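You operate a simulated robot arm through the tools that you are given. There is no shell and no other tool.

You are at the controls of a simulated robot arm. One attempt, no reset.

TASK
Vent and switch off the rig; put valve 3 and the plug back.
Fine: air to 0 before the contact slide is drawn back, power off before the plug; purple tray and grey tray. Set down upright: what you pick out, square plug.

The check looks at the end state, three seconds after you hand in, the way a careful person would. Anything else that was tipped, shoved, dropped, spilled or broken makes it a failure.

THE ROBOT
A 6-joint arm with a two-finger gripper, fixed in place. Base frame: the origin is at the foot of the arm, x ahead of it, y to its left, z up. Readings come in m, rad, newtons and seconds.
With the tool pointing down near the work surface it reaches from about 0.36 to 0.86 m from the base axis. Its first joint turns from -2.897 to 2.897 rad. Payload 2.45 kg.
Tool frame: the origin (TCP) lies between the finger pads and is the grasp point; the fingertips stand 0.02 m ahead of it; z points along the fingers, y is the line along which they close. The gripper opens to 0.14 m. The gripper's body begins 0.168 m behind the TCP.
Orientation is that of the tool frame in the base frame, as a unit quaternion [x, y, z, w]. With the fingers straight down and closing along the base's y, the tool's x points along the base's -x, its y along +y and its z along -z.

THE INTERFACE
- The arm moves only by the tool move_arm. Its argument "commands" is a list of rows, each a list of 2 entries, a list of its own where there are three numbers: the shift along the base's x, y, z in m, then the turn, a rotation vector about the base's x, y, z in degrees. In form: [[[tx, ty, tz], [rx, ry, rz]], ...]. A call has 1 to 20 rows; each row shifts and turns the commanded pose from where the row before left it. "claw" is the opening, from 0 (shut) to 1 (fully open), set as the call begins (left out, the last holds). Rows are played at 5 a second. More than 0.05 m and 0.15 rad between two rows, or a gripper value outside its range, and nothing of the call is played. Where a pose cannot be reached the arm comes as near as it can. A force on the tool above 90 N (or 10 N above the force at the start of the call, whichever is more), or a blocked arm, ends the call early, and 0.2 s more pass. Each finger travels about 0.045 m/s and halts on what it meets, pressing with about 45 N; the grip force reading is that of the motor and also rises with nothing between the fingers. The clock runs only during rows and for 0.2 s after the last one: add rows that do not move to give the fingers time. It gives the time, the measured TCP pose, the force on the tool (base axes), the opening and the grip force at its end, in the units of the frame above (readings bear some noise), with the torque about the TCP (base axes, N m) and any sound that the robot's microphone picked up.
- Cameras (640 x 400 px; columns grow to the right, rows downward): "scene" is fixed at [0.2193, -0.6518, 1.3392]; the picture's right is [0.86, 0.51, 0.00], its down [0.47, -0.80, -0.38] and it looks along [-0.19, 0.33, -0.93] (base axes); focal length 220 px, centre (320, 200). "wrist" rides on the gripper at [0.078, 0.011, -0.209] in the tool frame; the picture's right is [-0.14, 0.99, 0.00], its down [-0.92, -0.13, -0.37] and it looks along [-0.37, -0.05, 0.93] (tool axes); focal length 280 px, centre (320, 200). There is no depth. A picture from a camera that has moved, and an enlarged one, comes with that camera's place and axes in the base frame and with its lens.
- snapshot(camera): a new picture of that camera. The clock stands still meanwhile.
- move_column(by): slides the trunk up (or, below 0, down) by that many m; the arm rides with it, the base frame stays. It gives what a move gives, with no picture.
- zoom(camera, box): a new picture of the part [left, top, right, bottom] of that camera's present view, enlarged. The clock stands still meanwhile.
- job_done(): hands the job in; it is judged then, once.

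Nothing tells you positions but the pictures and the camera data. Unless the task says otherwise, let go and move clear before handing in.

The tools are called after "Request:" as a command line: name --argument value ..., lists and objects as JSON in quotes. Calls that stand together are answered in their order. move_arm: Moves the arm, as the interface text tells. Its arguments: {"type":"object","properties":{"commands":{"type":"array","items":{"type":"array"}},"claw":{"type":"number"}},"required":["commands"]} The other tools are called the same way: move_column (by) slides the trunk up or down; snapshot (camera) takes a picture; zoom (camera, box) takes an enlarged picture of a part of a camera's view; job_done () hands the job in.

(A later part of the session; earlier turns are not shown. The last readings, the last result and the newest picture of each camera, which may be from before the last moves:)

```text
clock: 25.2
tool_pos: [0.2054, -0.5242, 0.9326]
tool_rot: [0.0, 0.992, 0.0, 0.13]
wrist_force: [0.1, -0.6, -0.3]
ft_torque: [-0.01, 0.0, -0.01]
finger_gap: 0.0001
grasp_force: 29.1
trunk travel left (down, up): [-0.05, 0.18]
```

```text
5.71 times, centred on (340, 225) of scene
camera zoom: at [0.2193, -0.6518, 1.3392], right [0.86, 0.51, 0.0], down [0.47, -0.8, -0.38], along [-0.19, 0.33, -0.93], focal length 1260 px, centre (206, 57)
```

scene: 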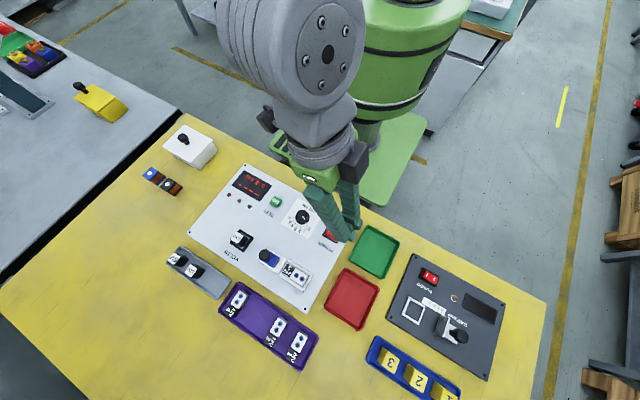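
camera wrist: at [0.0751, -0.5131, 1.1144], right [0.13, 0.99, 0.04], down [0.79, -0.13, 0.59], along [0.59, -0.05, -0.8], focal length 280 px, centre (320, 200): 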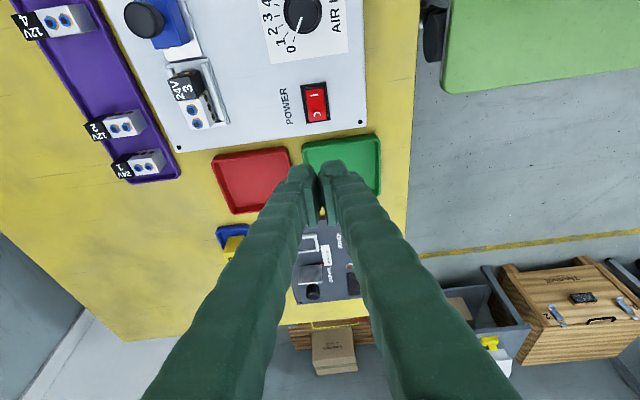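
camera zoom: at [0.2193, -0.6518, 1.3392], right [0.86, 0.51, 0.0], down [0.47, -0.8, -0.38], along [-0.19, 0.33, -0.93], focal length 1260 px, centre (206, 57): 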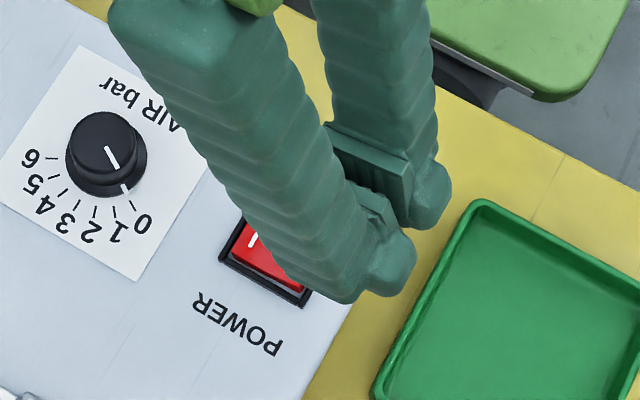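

The wrist view agrees with the scene on the rocker (centre y≈-0.521, O end near x≈0.195). I'll lower the tilted, closed fingers to just above the O half and then press gently.

Request:
move_arm --commands '[[[0, 0.002, -0.03], [0, 0, 0]], [[0, 0, -0.03], [0, 0, 0]], [[0, 0, -0.03], [0, 0, 0]], [[0, 0, -0.015], [0, 0, 0]], [[0, 0, 0], [0, 0, 0]], [[0, 0, 0], [0, 0, 0]]]'

Request:
zoom --camera "wrist" --box '[240, 100, 400, 220]'

Request:
zoom --camera "scene" --box '[290, 190, 390, 260]'

```text
clock: 26.6
tool_pos: [0.2044, -0.5201, 0.8253]
tool_rot: [0.0, 0.991, 0.0, 0.131]
wrist_force: [0.3, -0.2, -0.3]
ft_torque: [-0.03, 0.0, 0.01]
finger_gap: 0.0
grasp_force: 29.3
trunk travel left (down, up): [-0.05, 0.18]
```

```text
3.33 times, centred on (320, 160) of wrist
camera zoom: at [0.0744, -0.5094, 1.0084], right [0.13, 0.99, 0.04], down [0.79, -0.13, 0.59], along [0.59, -0.05, -0.8], focal length 935 px, centre (320, 333)
```

zoom: 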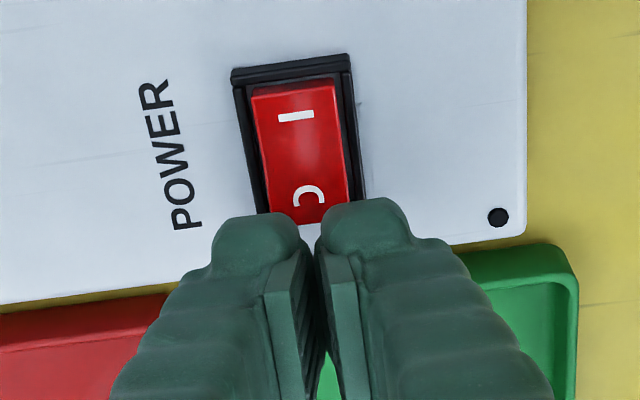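

```text
5.71 times, centred on (340, 225) of scene
camera zoom: at [0.2193, -0.6518, 1.3392], right [0.86, 0.51, 0.0], down [0.47, -0.8, -0.38], along [-0.19, 0.33, -0.93], focal length 1260 px, centre (206, 57)
```

zoom: 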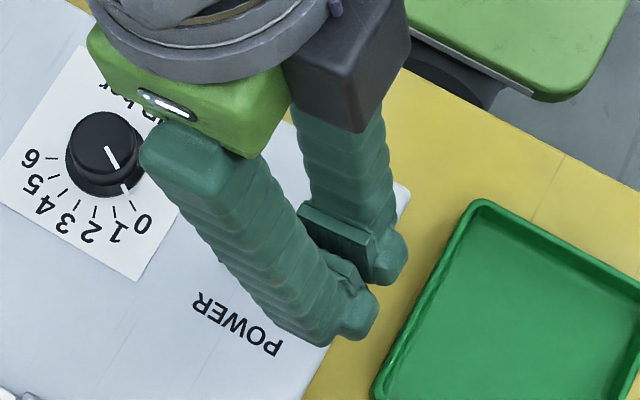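

The fingertips are poised just above the O end. Now I'll press down in small steps.

Request:
move_arm --commands '[[[0, 0, -0.003], [0, 0, 0]], [[0, 0, -0.003], [0, 0, 0]], [[0, 0, -0.003], [0, 0, 0]], [[0, 0, -0.002], [0, 0, 0]], [[0, 0, 0], [0, 0, 0]]]'

Request:
zoom --camera "wrist" --box '[240, 100, 400, 220]'

```text
clock: 27.8
tool_pos: [0.2044, -0.5211, 0.8159]
tool_rot: [0.0, 0.991, 0.0, 0.13]
wrist_force: [-0.1, 0.8, 1.7]
ft_torque: [0.03, 0.01, 0.01]
finger_gap: 0.0058
grasp_force: 30.0
trunk travel left (down, up): [-0.05, 0.18]
```

```text
3.33 times, centred on (320, 160) of wrist
camera zoom: at [0.0746, -0.5101, 0.9982], right [0.13, 0.99, 0.04], down [0.79, -0.13, 0.59], along [0.59, -0.05, -0.8], focal length 935 px, centre (320, 333)
```

zoom: 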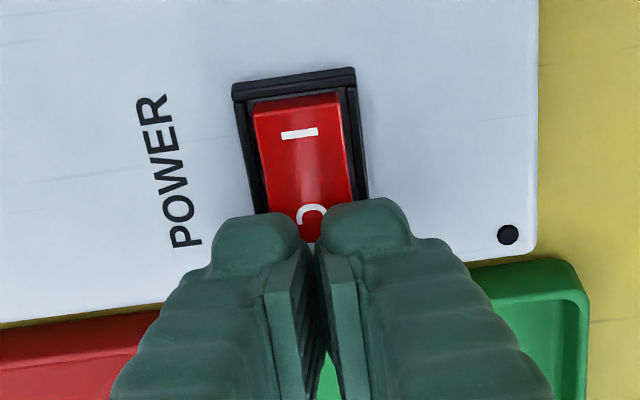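

There is only a light touch so far. I'll continue pressing in 2 mm steps.

Request:
move_arm --commands '[[[0, 0, -0.002], [0, 0, 0]], [[0, 0, -0.002], [0, 0, 0]], [[0, 0, 0], [0, 0, 0]]]'

Request:
zoom --camera "wrist" --box '[240, 100, 400, 220]'

Request:
zoom --camera "scene" --box '[220, 160, 380, 260]'

```text
clock: 28.6
tool_pos: [0.2045, -0.5206, 0.8122]
tool_rot: [0.0, 0.991, 0.0, 0.131]
wrist_force: [0.4, 0.1, -0.1]
ft_torque: [0.02, 0.01, 0.02]
finger_gap: 0.0001
grasp_force: 29.4
trunk travel left (down, up): [-0.05, 0.18]
```

```text
3.33 times, centred on (320, 160) of wrist
camera zoom: at [0.0744, -0.5108, 0.9949], right [0.13, 0.99, 0.04], down [0.79, -0.13, 0.59], along [0.59, -0.05, -0.8], focal length 935 px, centre (320, 333)
```

zoom: 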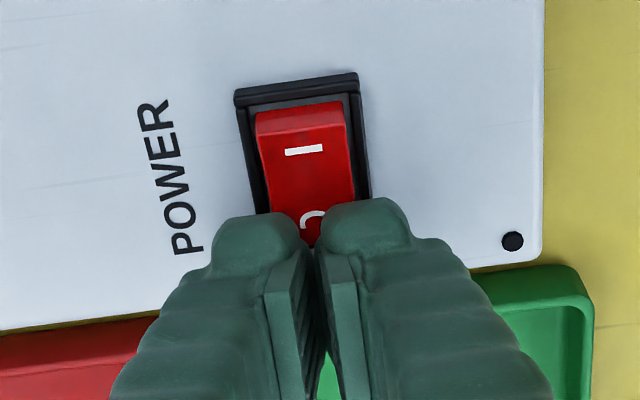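

```text
4.00 times, centred on (300, 210) of scene
camera zoom: at [0.2193, -0.6518, 1.3392], right [0.86, 0.51, 0.0], down [0.47, -0.8, -0.38], along [-0.19, 0.33, -0.93], focal length 882 px, centre (400, 160)
```

zoom: 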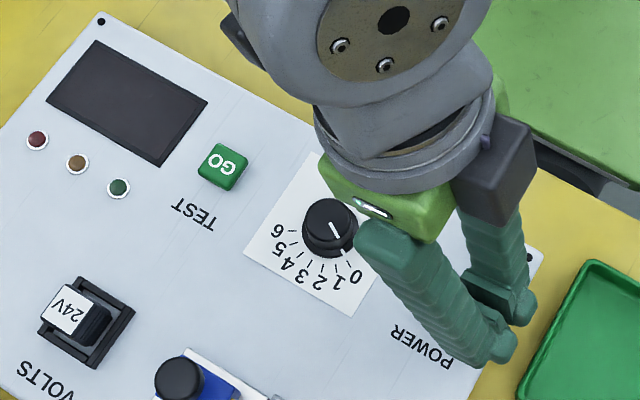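

The display has gone dark and the rocker has flipped to O. I'll lift off, level the tool, and move over valve 3 with the gripper opening to about 0.05 m.

Request:
move_arm --commands '[[[0, 0, 0.02], [0, 0, 0]], [[0, 0, 0.04], [0, 0, 0]], [[0, 0, 0.04], [0, 0, 0]], [[0, 0, 0.038], [0, 0, 0]], [[-0.01, -0.02, 0], [0, 7.5, 0]], [[-0.01, -0.025, 0], [0, 7.5, 0]], [[-0.01, -0.03, 0], [0, 0, 0]], [[-0.01, -0.03, 0], [0, 0, 0]], [[-0.011, -0.0255, 0], [0, 0, 0]], [[0, 0, 0], [0, 0, 0]], [[0, 0, 0], [0, 0, 0]], [[0, 0, 0], [0, 0, 0]]]' --claw 0.36

Request:
snapshot --camera "wrist"

Request:
zoom --camera "wrist" --box '[260, 110, 380, 200]'

Request:
zoom --camera "scene" --box '[220, 160, 380, 260]'

```text
clock: 31.2
tool_pos: [0.154, -0.65, 0.9517]
tool_rot: [0.0, 1.0, 0.0, 0.0]
wrist_force: [0.3, -0.2, -0.9]
ft_torque: [0.02, 0.0, 0.0]
finger_gap: 0.0503
grasp_force: 0.0
trunk travel left (down, up): [-0.05, 0.18]
```

```text
taken
camera wrist: at [0.0741, -0.64, 1.1609], right [0.14, 0.99, 0.0], down [0.92, -0.13, 0.37], along [0.36, -0.05, -0.93], focal length 280 px, centre (320, 200)
```

wrist: 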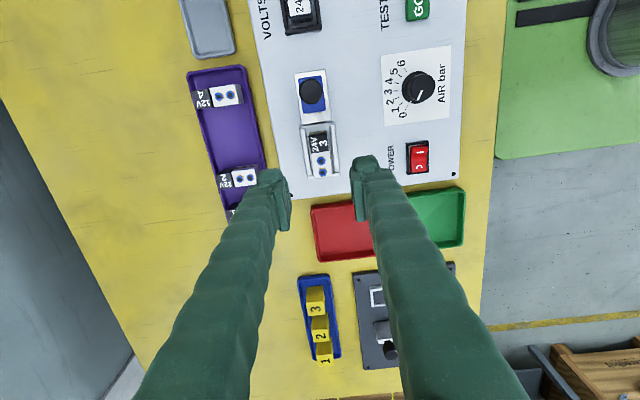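

```text
4.44 times, centred on (320, 155) of wrist
camera zoom: at [0.0741, -0.64, 1.1609], right [0.14, 0.99, 0.0], down [0.92, -0.13, 0.37], along [0.36, -0.05, -0.93], focal length 1246 px, centre (320, 400)
```

zoom: 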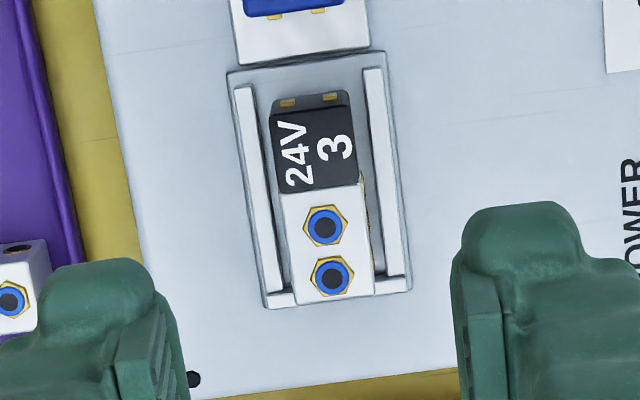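

```text
4.00 times, centred on (300, 210) of scene
camera zoom: at [0.2193, -0.6518, 1.3392], right [0.86, 0.51, 0.0], down [0.47, -0.8, -0.38], along [-0.19, 0.33, -0.93], focal length 882 px, centre (400, 160)
```

zoom: 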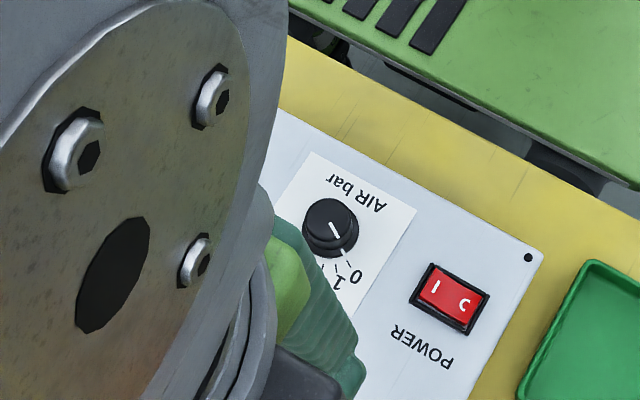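

Power is off and valve 3 is centred under the tool at about (0.153,-0.651). I'll descend until the fingertips are at z≈0.797, above the nest rails, and check alignment.

Request:
move_arm --commands '[[[0, 0.0003, -0.03], [0, 0, 0]], [[0, 0, -0.03], [0, 0, 0]], [[0, 0, -0.03], [0, 0, 0]], [[0, 0, -0.02], [0, 0, 0]], [[0, 0, -0.015], [0, 0, 0]], [[0, 0, -0.0093], [0, 0, 0]], [[0, 0, 0], [0, 0, 0]], [[0, 0, 0], [0, 0, 0]]]'

Request:
zoom --camera "wrist" --box '[220, 120, 420, 270]'

Request:
zoom --camera "scene" --box '[250, 235, 330, 295]'

```text
clock: 33.0
tool_pos: [0.1521, -0.6498, 0.8168]
tool_rot: [-0.001, 1.0, 0.0, 0.0]
wrist_force: [0.2, -0.6, -0.5]
ft_torque: [0.01, 0.01, -0.02]
finger_gap: 0.0506
grasp_force: 0.0
trunk travel left (down, up): [-0.05, 0.18]
```

```text
2.67 times, centred on (320, 195) of wrist
camera zoom: at [0.0727, -0.6395, 1.027], right [0.14, 0.99, 0.0], down [0.92, -0.13, 0.37], along [0.36, -0.05, -0.93], focal length 748 px, centre (320, 213)
```

zoom: 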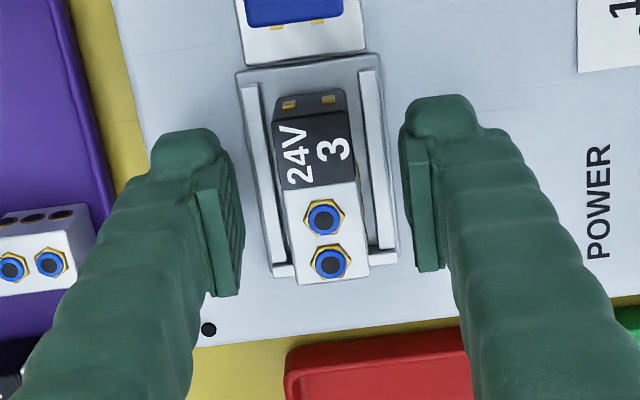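

```text
6.67 times, centred on (290, 265) of scene
camera zoom: at [0.2193, -0.6518, 1.3392], right [0.86, 0.51, 0.0], down [0.47, -0.8, -0.38], along [-0.19, 0.33, -0.93], focal length 1469 px, centre (520, -233)
```

zoom: 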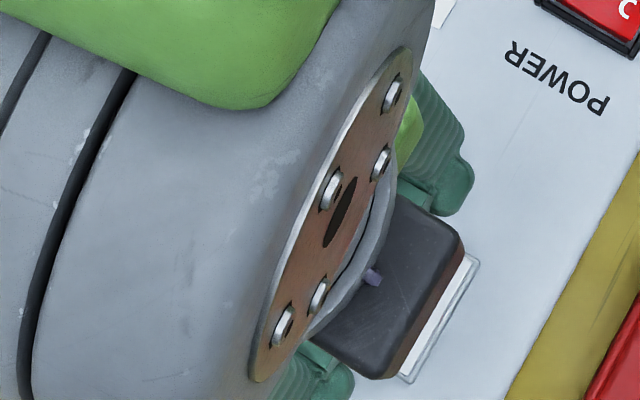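

Valve 3 is well centred between the pads. Closing the gripper.

Request:
move_arm --commands '[[[0, 0, 0], [0, 0, 0]], [[0, 0, 0], [0, 0, 0]], [[0, 0, 0], [0, 0, 0]], [[0, 0, 0], [0, 0, 0]]]' --claw 0

Request:
zoom --camera "wrist" --box '[220, 120, 420, 270]'

```text
clock: 34.0
tool_pos: [0.1508, -0.6501, 0.8171]
tool_rot: [0.0, 1.0, 0.0, 0.0]
wrist_force: [0.6, 0.1, -0.4]
ft_torque: [0.01, 0.03, 0.0]
finger_gap: 0.0229
grasp_force: 45.4
trunk travel left (down, up): [-0.05, 0.18]
```

```text
2.67 times, centred on (320, 195) of wrist
camera zoom: at [0.0727, -0.6395, 1.027], right [0.14, 0.99, 0.0], down [0.92, -0.13, 0.37], along [0.36, -0.05, -0.93], focal length 748 px, centre (320, 213)
```

zoom: 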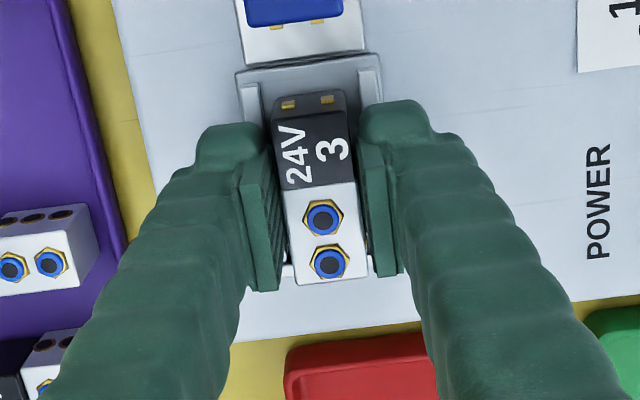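

The valve is gripped at 0.0229 m. Now I'll lift it straight up slowly out of the nest.

Request:
move_arm --commands '[[[0, 0, 0.004], [0, 0, 0]], [[0, 0, 0.006], [0, 0, 0]], [[0, 0, 0.01], [0, 0, 0]], [[0, 0, 0.02], [0, 0, 0]], [[0, 0, 0.03], [0, 0, 0]], [[0, 0, 0.03], [0, 0, 0]], [[0, 0, 0], [0, 0, 0]], [[0, 0, 0], [0, 0, 0]]]'

Request:
snapshot --camera "wrist"

Request:
snapshot --camera "scene"

```text
clock: 35.8
tool_pos: [0.1522, -0.6506, 0.919]
tool_rot: [0.0, 1.0, 0.0, 0.0]
wrist_force: [0.4, -0.1, -1.0]
ft_torque: [-0.01, -0.01, 0.0]
finger_gap: 0.0227
grasp_force: 45.6
trunk travel left (down, up): [-0.05, 0.18]
```

```text
taken
camera wrist: at [0.075, -0.64, 1.1282], right [0.14, 0.99, 0.0], down [0.92, -0.13, 0.37], along [0.36, -0.05, -0.93], focal length 280 px, centre (320, 200)
```

wrist: 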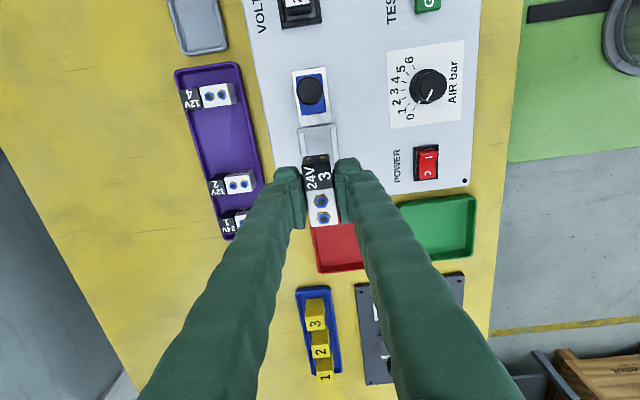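

```text
taken
```

scene: 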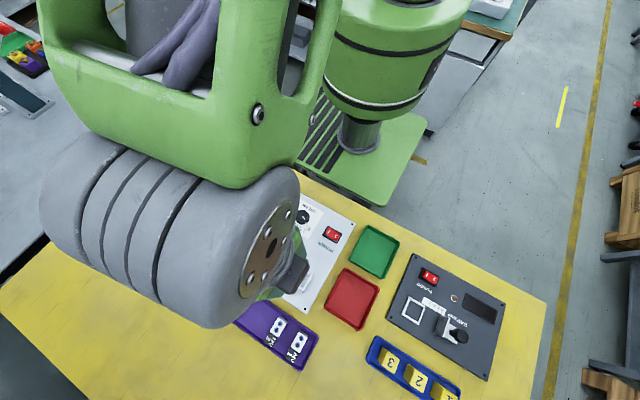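

Valve 3 is out cleanly. I'll carry it over the empty purple-tray slot between 4 and 2 (near x≈0.124, y≈-0.76), turning +90° so its black end points to -y like the others.

Request:
move_arm --commands '[[[-0.0025, -0.009, 0.01], [0, 0, 7.5]], [[-0.0025, -0.009, 0.01], [0, 0, 7.5]], [[-0.0024, -0.009, 0], [0, 0, 7.5]], [[-0.0024, -0.009, 0], [0, 0, 7.5]], [[-0.0024, -0.009, 0], [0, 0, 7.5]], [[-0.0024, -0.009, 0], [0, 0, 7.5]], [[-0.0024, -0.009, 0], [0, 0, 7.5]], [[-0.0024, -0.009, 0], [0, 0, 7.5]], [[-0.0024, -0.009, 0], [0, 0, 7.5]], [[-0.0024, -0.009, 0], [0, 0, 7.5]], [[-0.0024, -0.009, 0], [0, 0, 7.5]], [[-0.0024, -0.0098, 0], [0, 0, 7.5]], [[0, 0, 0], [0, 0, 0]], [[0, 0, 0], [0, 0, 0]], [[0, 0, 0], [0, 0, 0]]]'

Request:
snapshot --camera "wrist"

Request:
zoom --camera "wrist" --box '[220, 80, 420, 230]'

Request:
snapshot --camera "scene"

```text
clock: 39.0
tool_pos: [0.1391, -0.7563, 0.9354]
tool_rot: [-0.699, 0.715, 0.006, -0.009]
wrist_force: [1.1, 0.6, -0.7]
ft_torque: [0.0, 0.01, -0.02]
finger_gap: 0.0225
grasp_force: 44.8
out of reach, approached as far as the arm can: row 12
trunk travel left (down, up): [-0.05, 0.18]
```

```text
taken
camera wrist: at [0.1306, -0.8338, 1.1454], right [-0.99, 0.16, 0.02], down [0.16, 0.92, 0.36], along [0.04, 0.36, -0.93], focal length 280 px, centre (320, 200)
```

wrist: 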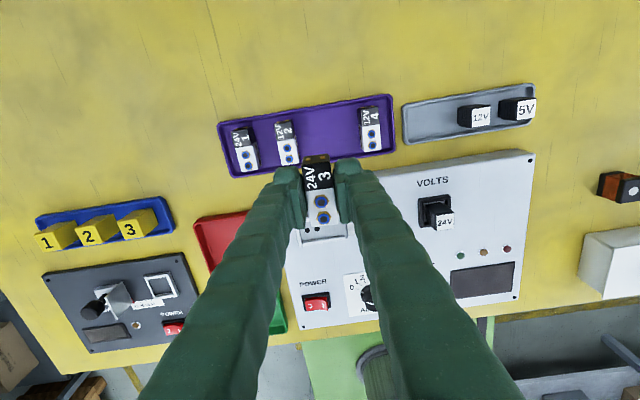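

```text
2.67 times, centred on (320, 155) of wrist
camera zoom: at [0.1306, -0.8338, 1.1454], right [-0.99, 0.16, 0.02], down [0.16, 0.92, 0.36], along [0.04, 0.36, -0.93], focal length 748 px, centre (320, 320)
```

zoom: 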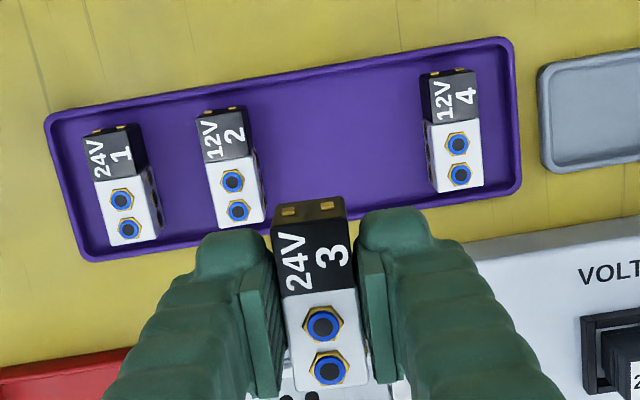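

```text
taken
```

scene: 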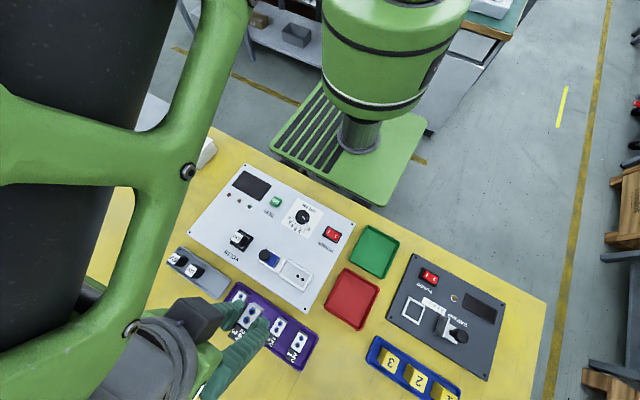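

The last row could not quite be reached: the wrist is at its limit just short of 90° yaw. I'll back the yaw off by 4° and see where that puts the tool.

Request:
move_arm --commands '[[[0, 0, 0], [0, 0, -4]], [[0, 0, 0], [0, 0, 0]], [[0, 0, 0], [0, 0, 0]], [[0, 0, 0], [0, 0, 0]]]'

Request:
snapshot --camera "wrist"

Request:
zoom --camera "wrist" --box '[220, 80, 420, 230]'

```text
clock: 40.0
tool_pos: [0.1395, -0.7561, 0.9359]
tool_rot: [-0.682, 0.732, 0.001, -0.001]
wrist_force: [-0.5, -0.4, -1.8]
ft_torque: [0.02, -0.01, 0.02]
finger_gap: 0.0227
grasp_force: 45.1
trunk travel left (down, up): [-0.05, 0.18]
```

```text
taken
camera wrist: at [0.1224, -0.834, 1.145], right [-0.98, 0.21, 0.0], down [0.19, 0.91, 0.37], along [0.08, 0.36, -0.93], focal length 280 px, centre (320, 200)
```

wrist: 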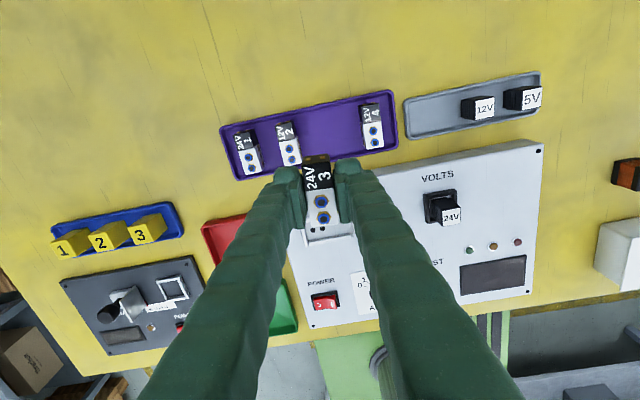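

```text
2.67 times, centred on (320, 155) of wrist
camera zoom: at [0.1224, -0.834, 1.145], right [-0.98, 0.21, 0.0], down [0.19, 0.91, 0.37], along [0.08, 0.36, -0.93], focal length 748 px, centre (320, 320)
```

zoom: 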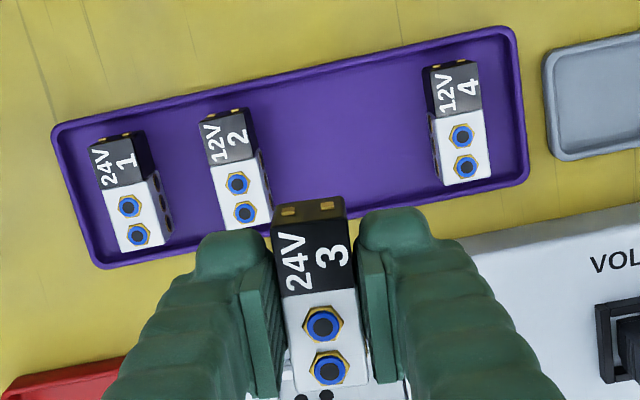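

The tool now sits at about (0.1395,-0.756) with yaw 86° and is level again. From two views, the slot for valve 3 is at x≈0.1227 with TCP y≈-0.776, and seated height is TCP z≈0.781. I'll move over it.

Request:
move_arm --commands '[[[-0.006, -0.007, 0], [0, 0, -1]], [[-0.006, -0.007, 0], [0, 0, 0]], [[-0.0048, -0.0059, 0], [0, 0, 0]], [[0, 0, 0], [0, 0, 0]], [[0, 0, 0], [0, 0, 0]], [[0, 0, 0], [0, 0, 0]]]'

Request:
snapshot --camera "wrist"

Request:
zoom --camera "wrist" --box '[220, 80, 420, 230]'

```text
clock: 41.4
tool_pos: [0.1213, -0.7769, 0.936]
tool_rot: [-0.675, 0.738, 0.0, 0.0]
wrist_force: [0.2, 0.4, -1.0]
ft_torque: [0.0, -0.01, 0.01]
finger_gap: 0.0225
grasp_force: 44.8
trunk travel left (down, up): [-0.05, 0.18]
```

```text
taken
camera wrist: at [0.1035, -0.8536, 1.145], right [-0.97, 0.22, 0.0], down [0.21, 0.91, 0.37], along [0.08, 0.36, -0.93], focal length 280 px, centre (320, 200)
```

wrist: 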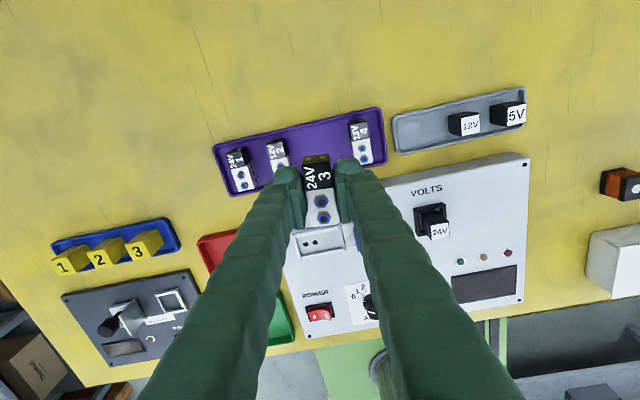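

```text
2.67 times, centred on (320, 155) of wrist
camera zoom: at [0.1035, -0.8536, 1.145], right [-0.97, 0.22, 0.0], down [0.21, 0.91, 0.37], along [0.08, 0.36, -0.93], focal length 748 px, centre (320, 320)
```

zoom: 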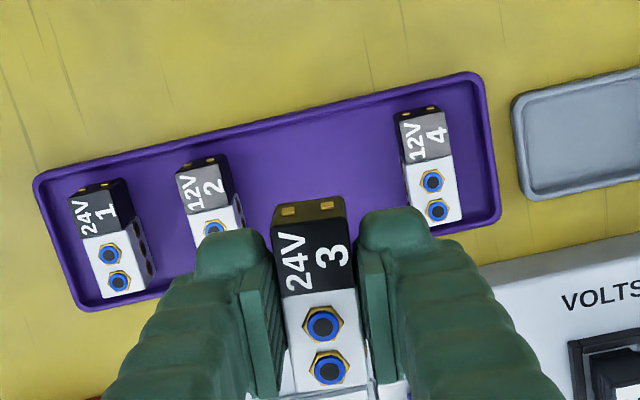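

Positioned over the slot. I'll lower to about 2 cm above the tray floor and check clearances.

Request:
move_arm --commands '[[[0, 0, -0.03], [0, 0, 0]], [[0, 0, -0.03], [0, 0, 0]], [[0, 0, -0.03], [0, 0, 0]], [[0, 0, -0.025], [0, 0, 0]], [[0, 0, -0.02], [0, 0, 0]], [[0, 0, 0], [0, 0, 0]], [[0, 0, 0], [0, 0, 0]]]'

Request:
snapshot --camera "wrist"

Request:
zoom --camera "wrist" --box '[200, 80, 440, 260]'

Request:
zoom --camera "scene" --box '[180, 260, 330, 380]'

```text
clock: 43.0
tool_pos: [0.1218, -0.7769, 0.8011]
tool_rot: [-0.675, 0.737, 0.0, 0.0]
wrist_force: [0.3, -0.3, -1.1]
ft_torque: [-0.02, 0.01, -0.01]
finger_gap: 0.0225
grasp_force: 44.8
trunk travel left (down, up): [-0.05, 0.18]
```

```text
taken
camera wrist: at [0.1043, -0.8544, 1.0106], right [-0.97, 0.22, 0.0], down [0.21, 0.91, 0.37], along [0.08, 0.36, -0.93], focal length 280 px, centre (320, 200)
```

wrist: 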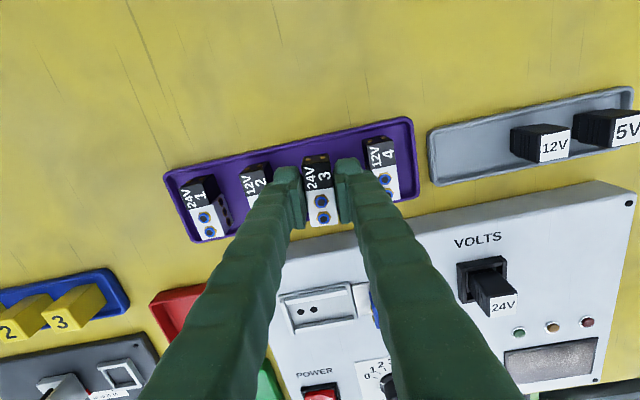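

```text
2.22 times, centred on (320, 170) of wrist
camera zoom: at [0.1043, -0.8544, 1.0106], right [-0.97, 0.22, 0.0], down [0.21, 0.91, 0.37], along [0.08, 0.36, -0.93], focal length 623 px, centre (320, 267)
```

zoom: 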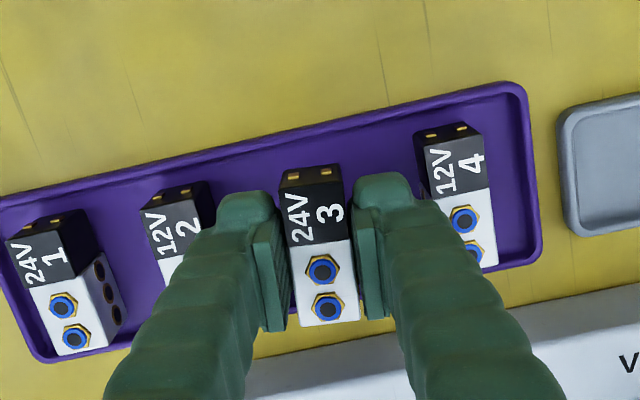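

```text
3.33 times, centred on (255, 320) of scene
camera zoom: at [0.2193, -0.6518, 1.3392], right [0.86, 0.51, 0.0], down [0.47, -0.8, -0.38], along [-0.19, 0.33, -0.93], focal length 735 px, centre (537, -200)
```

zoom: 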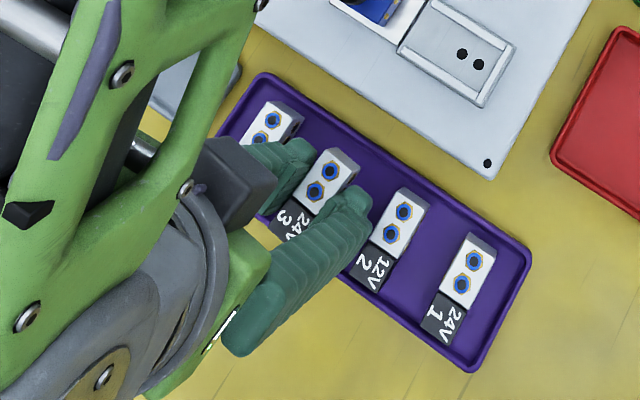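

Clearances to valves 2 and 4 look fine. I'll lower gently toward the tray floor.

Request:
move_arm --commands '[[[0, 0, -0.006], [0, 0, 0]], [[0, 0, -0.005], [0, 0, 0]], [[0, 0, -0.003], [0, 0, 0]], [[0, 0, 0], [0, 0, 0]]]'

Request:
zoom --camera "scene" --box '[180, 260, 330, 380]'

```text
clock: 44.0
tool_pos: [0.1232, -0.7779, 0.7871]
tool_rot: [-0.676, 0.737, 0.0, 0.001]
wrist_force: [-0.5, 0.0, -1.6]
ft_torque: [0.02, -0.02, 0.0]
finger_gap: 0.0226
grasp_force: 45.1
trunk travel left (down, up): [-0.05, 0.18]
```

```text
3.33 times, centred on (255, 320) of scene
camera zoom: at [0.2193, -0.6518, 1.3392], right [0.86, 0.51, 0.0], down [0.47, -0.8, -0.38], along [-0.19, 0.33, -0.93], focal length 735 px, centre (537, -200)
```

zoom: 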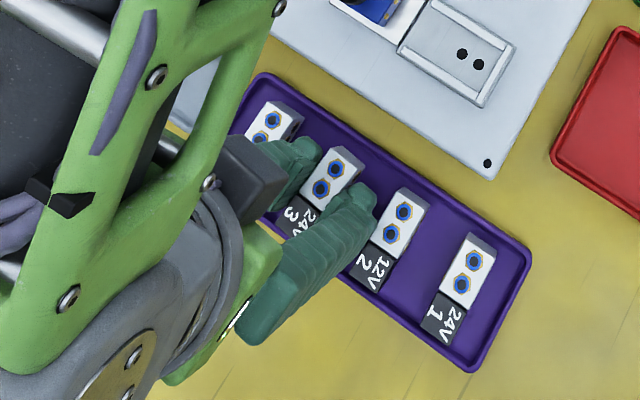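

No contact yet. Continuing down in 2 mm and then 1 mm steps.

Request:
move_arm --commands '[[[0, 0, -0.002], [0, 0, 0]], [[0, 0, -0.002], [0, 0, 0]], [[0, 0, 0], [0, 0, 0]]]'

```text
clock: 44.8
tool_pos: [0.1228, -0.776, 0.7834]
tool_rot: [-0.677, 0.736, 0.0, -0.001]
wrist_force: [-0.9, -0.4, -1.1]
ft_torque: [0.01, 0.04, 0.0]
finger_gap: 0.0226
grasp_force: 44.7
trunk travel left (down, up): [-0.05, 0.18]
```

Request:
move_arm --commands '[[[0, 0, -0.0015], [0, 0, 0]], [[0, 0, -0.0015], [0, 0, 0]], [[0, 0, 0], [0, 0, 0]]]'

Request:
zoom --camera "wrist" --box '[200, 80, 440, 260]'

```text
clock: 45.6
tool_pos: [0.1236, -0.776, 0.7798]
tool_rot: [-0.676, 0.737, 0.0, 0.0]
wrist_force: [-0.3, -0.6, -1.3]
ft_torque: [-0.04, -0.01, 0.01]
finger_gap: 0.0229
grasp_force: 44.7
trunk travel left (down, up): [-0.05, 0.18]
```

```text
2.22 times, centred on (320, 170) of wrist
camera zoom: at [0.1048, -0.8537, 0.989], right [-0.97, 0.22, 0.0], down [0.21, 0.91, 0.37], along [0.08, 0.36, -0.93], focal length 623 px, centre (320, 267)
```

zoom: 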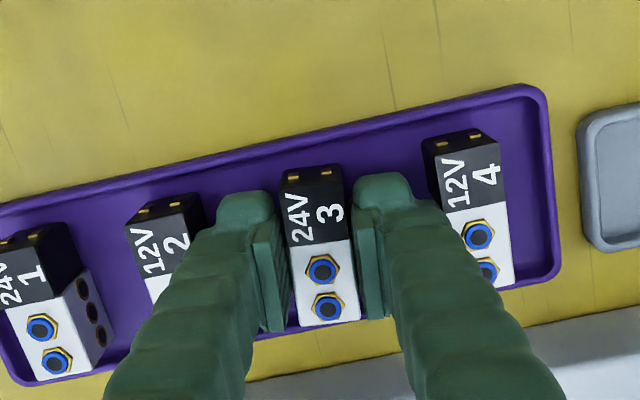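

Still free, so I'll keep lowering carefully.

Request:
move_arm --commands '[[[0, 0, -0.0015], [0, 0, 0]], [[0, 0, -0.0015], [0, 0, 0]], [[0, 0, 0], [0, 0, 0]]]'

```text
clock: 46.4
tool_pos: [0.1233, -0.7756, 0.7794]
tool_rot: [-0.676, 0.737, 0.0, -0.001]
wrist_force: [-0.7, -0.1, -0.5]
ft_torque: [0.03, -0.01, 0.02]
finger_gap: 0.0224
grasp_force: 44.8
trunk travel left (down, up): [-0.05, 0.18]
```

Request:
move_arm --commands '[[[0, 0, -0.0015], [0, 0, 0]], [[0, 0, 0], [0, 0, 0]]]'

```text
clock: 47.0
tool_pos: [0.1232, -0.7765, 0.7785]
tool_rot: [-0.676, 0.737, 0.0, -0.002]
wrist_force: [-1.3, 0.2, 11.6]
ft_torque: [0.39, 0.03, 0.01]
finger_gap: 0.0227
grasp_force: 45.1
trunk travel left (down, up): [-0.05, 0.18]
```

The valve has touched the tray floor (11.6 N). I'll open the fingers just a little and rise straight up.

Request:
move_arm --commands '[[[0, 0, 0.0005], [0, 0, 0]], [[0, 0, 0], [0, 0, 0]], [[0, 0, 0], [0, 0, 0]]]' --claw 0.25

Request:
zoom --camera "wrist" --box '[200, 80, 440, 260]'

```text
clock: 47.8
tool_pos: [0.1237, -0.7761, 0.7773]
tool_rot: [-0.675, 0.738, 0.0, 0.0]
wrist_force: [-0.2, 0.6, -0.4]
ft_torque: [0.01, 0.0, -0.01]
finger_gap: 0.035
grasp_force: 0.2
trunk travel left (down, up): [-0.05, 0.18]
```

```text
2.22 times, centred on (320, 170) of wrist
camera zoom: at [0.1054, -0.8537, 0.9855], right [-0.97, 0.22, 0.0], down [0.21, 0.91, 0.37], along [0.08, 0.36, -0.93], focal length 623 px, centre (320, 267)
```

zoom: 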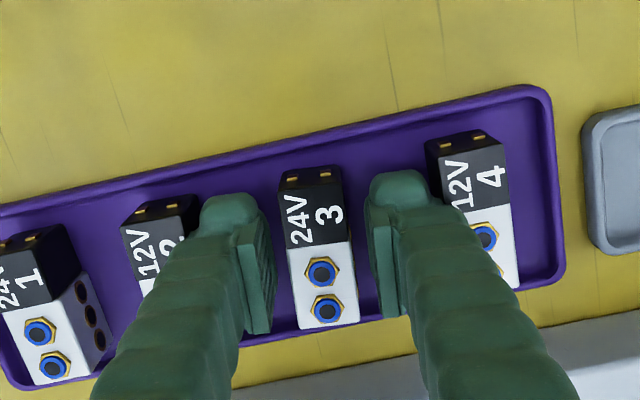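

Valve 3 stands upright and free between the fingers. Rising straight up now.

Request:
move_arm --commands '[[[0, 0, 0.01], [0, 0, 0]], [[0, 0, 0.02], [0, 0, 0]], [[0, 0, 0.03], [0, 0, 0]], [[0, 0, 0.04], [0, 0, 0]], [[0, 0, 0.04], [0, 0, 0]], [[0, 0, 0.02], [0, 0, 0]], [[0, 0, 0], [0, 0, 0]], [[0, 0, 0], [0, 0, 0]]]'

Request:
zoom --camera "wrist" --box '[160, 60, 480, 260]'

Request:
snapshot --camera "scene"

```text
clock: 49.6
tool_pos: [0.1216, -0.776, 0.9381]
tool_rot: [-0.676, 0.737, 0.0, 0.0]
wrist_force: [1.4, 0.1, 0.1]
ft_torque: [0.02, 0.0, 0.01]
finger_gap: 0.0351
grasp_force: 0.1
trunk travel left (down, up): [-0.05, 0.18]
```

```text
2.00 times, centred on (320, 160) of wrist
camera zoom: at [0.1044, -0.8532, 1.1468], right [-0.97, 0.22, 0.0], down [0.21, 0.91, 0.37], along [0.08, 0.36, -0.93], focal length 561 px, centre (320, 280)
```

zoom: 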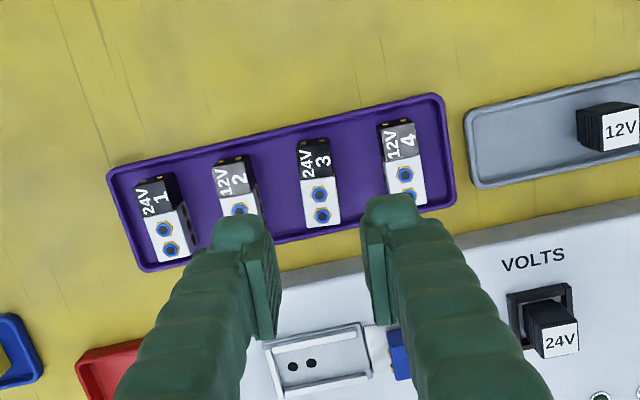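

```text
taken
```

scene: 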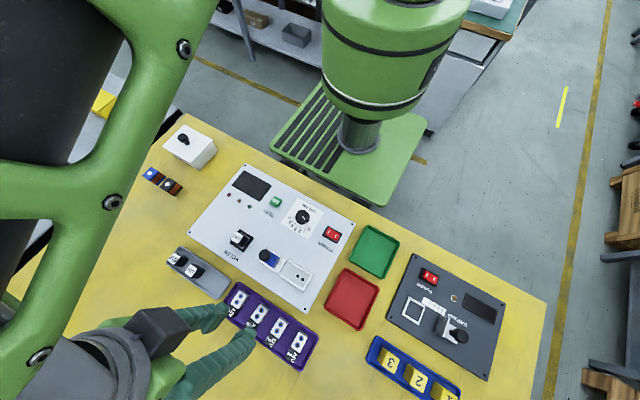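

Valve 3 is back in its place between 4 and 2. Next is the plug: its top is about (-0.009,-0.651,0.821). I'll move above it and turn back to yaw 0 to look at the socket and grey tray.

Request:
move_arm --commands '[[[-0.012, 0.0114, 0.005], [0, 0, -7.7]], [[-0.012, 0.0114, 0.005], [0, 0, -7.7]], [[-0.012, 0.0114, 0.004], [0, 0, -7.7]], [[-0.012, 0.0114, 0], [0, 0, -7.7]], [[-0.012, 0.0114, 0], [0, 0, -7.7]], [[-0.012, 0.0114, 0], [0, 0, -7.7]], [[-0.012, 0.0114, 0], [0, 0, -7.7]], [[-0.012, 0.0114, 0], [0, 0, -7.7]], [[-0.012, 0.0114, 0], [0, 0, -7.7]], [[-0.012, 0.0114, 0], [0, 0, -7.7]], [[-0.0127, 0.011, 0], [0, 0, -8]], [[0, 0, 0], [0, 0, 0]], [[0, 0, 0], [0, 0, 0]], [[0, 0, 0], [0, 0, 0]]]' --claw 0.4

Request:
snapshot --camera "wrist"

Request:
zoom --camera "wrist" --box '[260, 110, 380, 200]'

Request:
zoom --camera "wrist" --box '[140, 40, 300, 160]'

```text
clock: 52.6
tool_pos: [-0.0085, -0.6513, 0.9486]
tool_rot: [-0.001, 1.0, 0.0, 0.0]
wrist_force: [-0.3, 0.8, 0.3]
ft_torque: [-0.03, -0.01, 0.02]
finger_gap: 0.056
grasp_force: 0.1
trunk travel left (down, up): [-0.05, 0.18]
```

```text
taken
camera wrist: at [-0.0874, -0.6405, 1.1588], right [0.14, 0.99, 0.0], down [0.92, -0.13, 0.37], along [0.37, -0.05, -0.93], focal length 280 px, centre (320, 200)
```

wrist: 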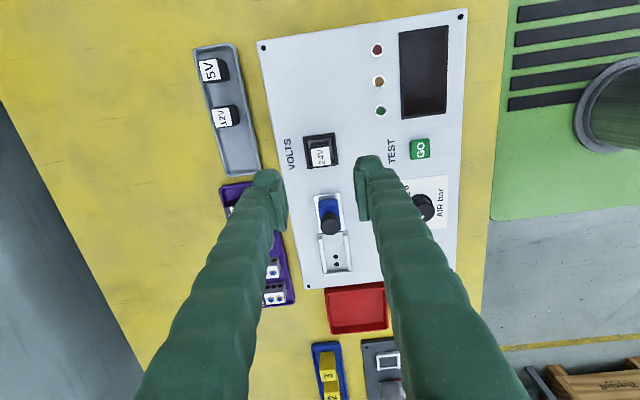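

```text
4.44 times, centred on (320, 155) of wrist
camera zoom: at [-0.0874, -0.6405, 1.1588], right [0.14, 0.99, 0.0], down [0.92, -0.13, 0.37], along [0.37, -0.05, -0.93], focal length 1246 px, centre (320, 400)
```

zoom: 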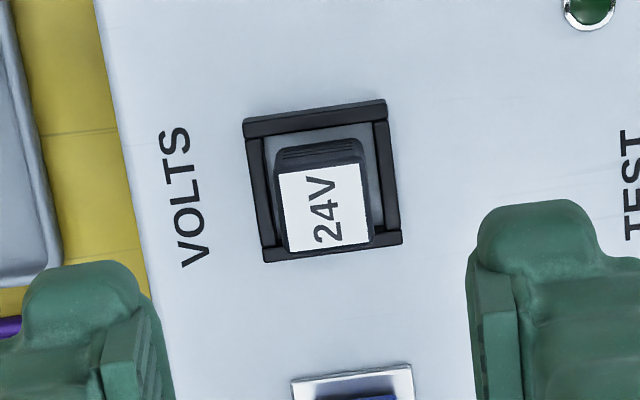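

```text
3.33 times, centred on (220, 100) of wrist
camera zoom: at [-0.0874, -0.6405, 1.1588], right [0.14, 0.99, 0.0], down [0.92, -0.13, 0.37], along [0.37, -0.05, -0.93], focal length 935 px, centre (653, 533)
```

zoom: 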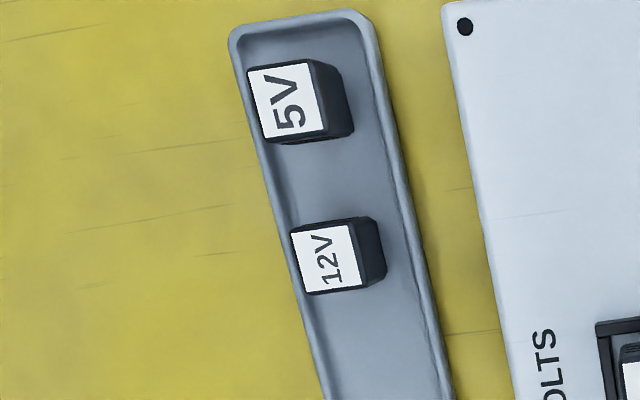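

The plug is at about (-0.0105,-0.6495) with its top at z≈0.818, and the free grey-tray slot is near (-0.011,-0.770). I need the tray rim height to choose the grip height, so I'm zooming in on the tray's free end.

Request:
zoom --camera "wrist" --box '[180, 100, 300, 190]'

Request:
zoom --camera "scene" --box '[150, 230, 250, 305]'

```text
4.44 times, centred on (240, 145) of wrist
camera zoom: at [-0.0874, -0.6405, 1.1588], right [0.14, 0.99, 0.0], down [0.92, -0.13, 0.37], along [0.37, -0.05, -0.93], focal length 1246 px, centre (676, 444)
```

zoom: 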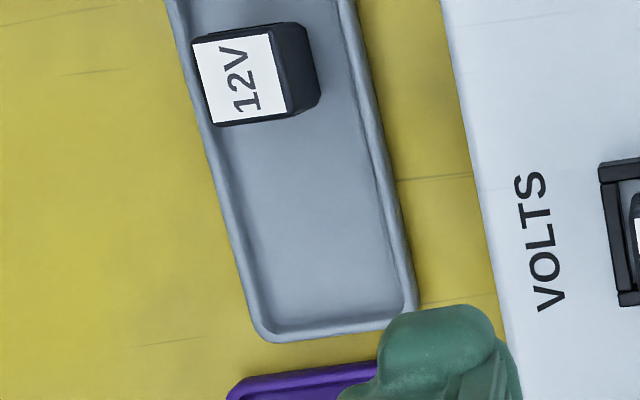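

```text
5.33 times, centred on (200, 268) of scene
camera zoom: at [0.2193, -0.6518, 1.3392], right [0.86, 0.51, 0.0], down [0.47, -0.8, -0.38], along [-0.19, 0.33, -0.93], focal length 1176 px, centre (960, -160)
```

zoom: 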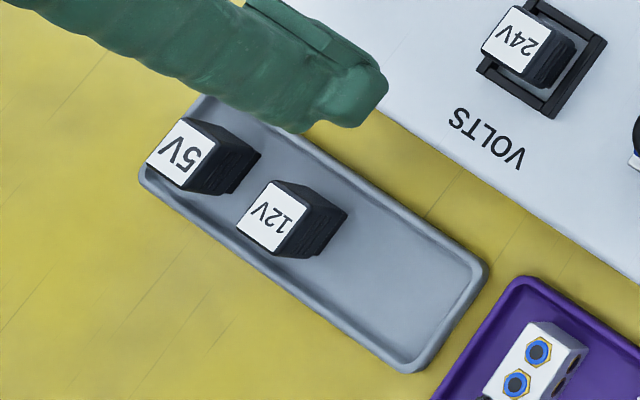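

The grey tray rim is at about z≈0.75 and plugs standing in it top out near 0.778. I'll grip the top ~16 mm of the plug with fingertips at z≈0.802, so they stay above the tray rim later. Descending over the plug.

Request:
move_arm --commands '[[[-0.0005, 0.0015, -0.03], [0, 0, 0]], [[0, 0, -0.03], [0, 0, 0]], [[0, 0, -0.03], [0, 0, 0]], [[0, 0, -0.02], [0, 0, 0]], [[0, 0, -0.01], [0, 0, 0]], [[0, 0, -0.007], [0, 0, 0]], [[0, 0, 0], [0, 0, 0]], [[0, 0, 0], [0, 0, 0]]]'

Request:
zoom --camera "wrist" --box '[220, 120, 420, 270]'

Request:
zoom --camera "scene" --box '[190, 210, 290, 285]'

```text
clock: 54.4
tool_pos: [-0.0114, -0.65, 0.8228]
tool_rot: [0.0, 1.0, 0.0, 0.0]
wrist_force: [0.3, -0.6, -0.3]
ft_torque: [-0.02, -0.01, 0.0]
finger_gap: 0.0561
grasp_force: 0.1
trunk travel left (down, up): [-0.05, 0.18]
```

```text
2.67 times, centred on (320, 195) of wrist
camera zoom: at [-0.0898, -0.6393, 1.0326], right [0.14, 0.99, 0.0], down [0.92, -0.13, 0.37], along [0.36, -0.05, -0.93], focal length 748 px, centre (320, 213)
```

zoom: 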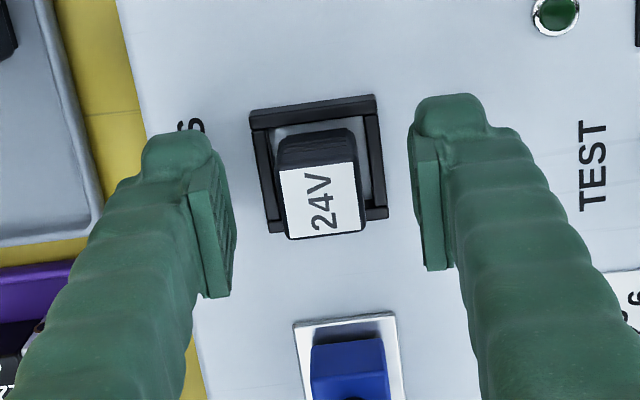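

```text
5.33 times, centred on (240, 248) of scene
camera zoom: at [0.2193, -0.6518, 1.3392], right [0.86, 0.51, 0.0], down [0.47, -0.8, -0.38], along [-0.19, 0.33, -0.93], focal length 1176 px, centre (747, -53)
```

zoom: 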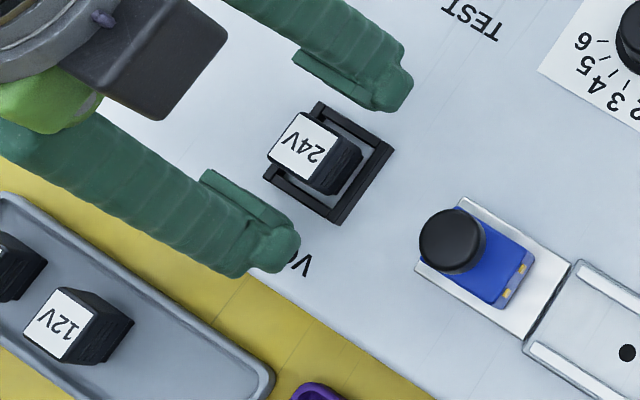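

The plug is centred between the pads with clearance to the socket frame. Closing now.

Request:
move_arm --commands '[[[0, 0, 0], [0, 0, 0]], [[0, 0, 0], [0, 0, 0]], [[0, 0, 0], [0, 0, 0]], [[0, 0, 0], [0, 0, 0]]]' --claw 0

Request:
zoom --camera "wrist" --box '[220, 120, 420, 270]'

Request:
zoom --camera "scene" --box '[190, 210, 290, 285]'

```text
clock: 55.4
tool_pos: [-0.0115, -0.6502, 0.8239]
tool_rot: [0.001, 1.0, 0.001, 0.0]
wrist_force: [0.4, -0.1, 0.5]
ft_torque: [0.01, -0.02, 0.01]
finger_gap: 0.0242
grasp_force: 42.9
trunk travel left (down, up): [-0.05, 0.18]
```

```text
2.67 times, centred on (320, 195) of wrist
camera zoom: at [-0.0898, -0.6394, 1.0326], right [0.14, 0.99, 0.0], down [0.92, -0.13, 0.37], along [0.36, -0.05, -0.93], focal length 748 px, centre (320, 213)
```

zoom: 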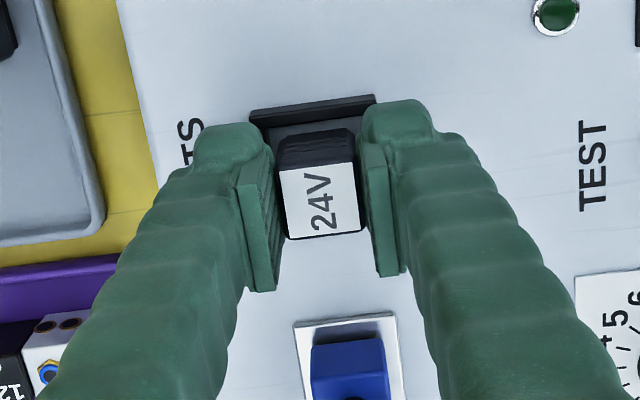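

```text
5.33 times, centred on (240, 248) of scene
camera zoom: at [0.2193, -0.6518, 1.3392], right [0.86, 0.51, 0.0], down [0.47, -0.8, -0.38], along [-0.19, 0.33, -0.93], focal length 1176 px, centre (747, -53)
```

zoom: 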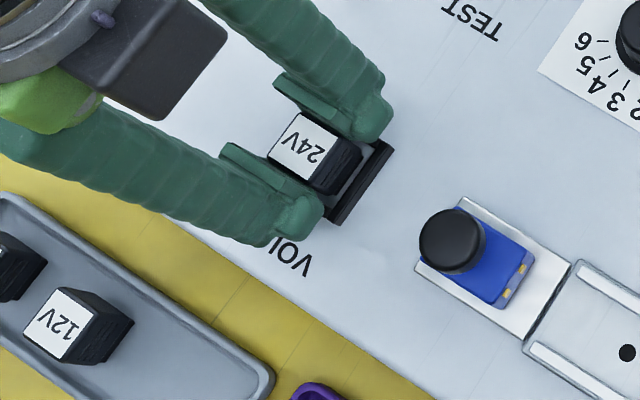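

Gripped at 0.0242 m. Now I'll pull straight up slowly.

Request:
move_arm --commands '[[[0, 0, 0.003], [0, 0, 0]], [[0, 0, 0.004], [0, 0, 0]], [[0, 0, 0.005], [0, 0, 0]], [[0, 0, 0.008], [0, 0, 0]], [[0, 0, 0.02], [0, 0, 0]], [[0, 0, 0.03], [0, 0, 0]], [[0, 0, 0.02], [0, 0, 0]], [[0, 0, 0], [0, 0, 0]], [[0, 0, 0], [0, 0, 0]]]'

Request:
snapshot --camera "wrist"

Request:
zoom --camera "wrist" --box '[220, 120, 420, 270]'

Request:
zoom --camera "scene" --box '[170, 200, 290, 290]'

```text
clock: 57.4
tool_pos: [-0.0125, -0.6511, 0.9129]
tool_rot: [0.0, 1.0, 0.001, 0.001]
wrist_force: [-0.8, 0.2, -0.6]
ft_torque: [0.01, 0.02, -0.01]
finger_gap: 0.0244
grasp_force: 45.4
trunk travel left (down, up): [-0.05, 0.18]
```

```text
taken
camera wrist: at [-0.091, -0.6404, 1.1223], right [0.14, 0.99, 0.0], down [0.92, -0.13, 0.37], along [0.36, -0.05, -0.93], focal length 280 px, centre (320, 200)
```

wrist: 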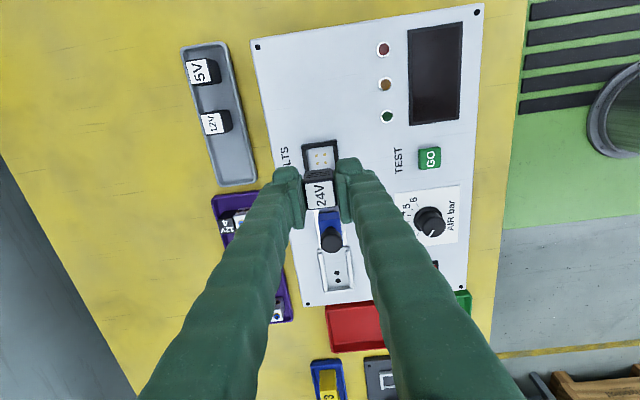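

```text
2.67 times, centred on (320, 195) of wrist
camera zoom: at [-0.091, -0.6404, 1.1223], right [0.14, 0.99, 0.0], down [0.92, -0.13, 0.37], along [0.36, -0.05, -0.93], focal length 748 px, centre (320, 213)
```

zoom: 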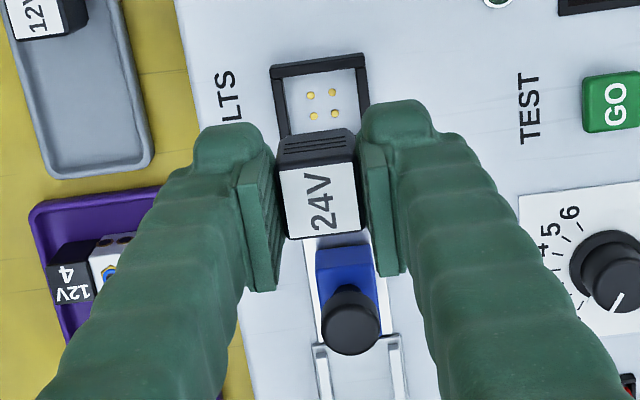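

```text
4.44 times, centred on (230, 245) of scene
camera zoom: at [0.2193, -0.6518, 1.3392], right [0.86, 0.51, 0.0], down [0.47, -0.8, -0.38], along [-0.19, 0.33, -0.93], focal length 980 px, centre (720, 0)
```

zoom: 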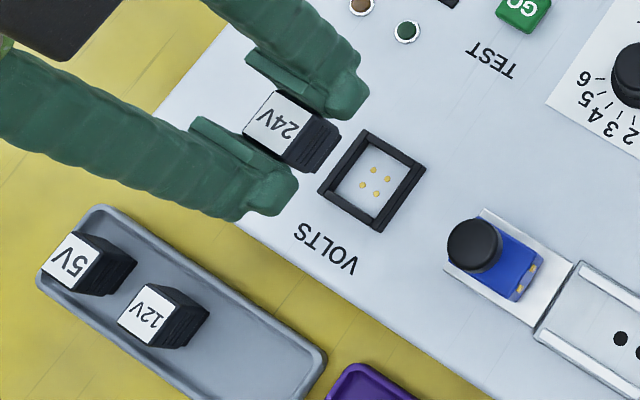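

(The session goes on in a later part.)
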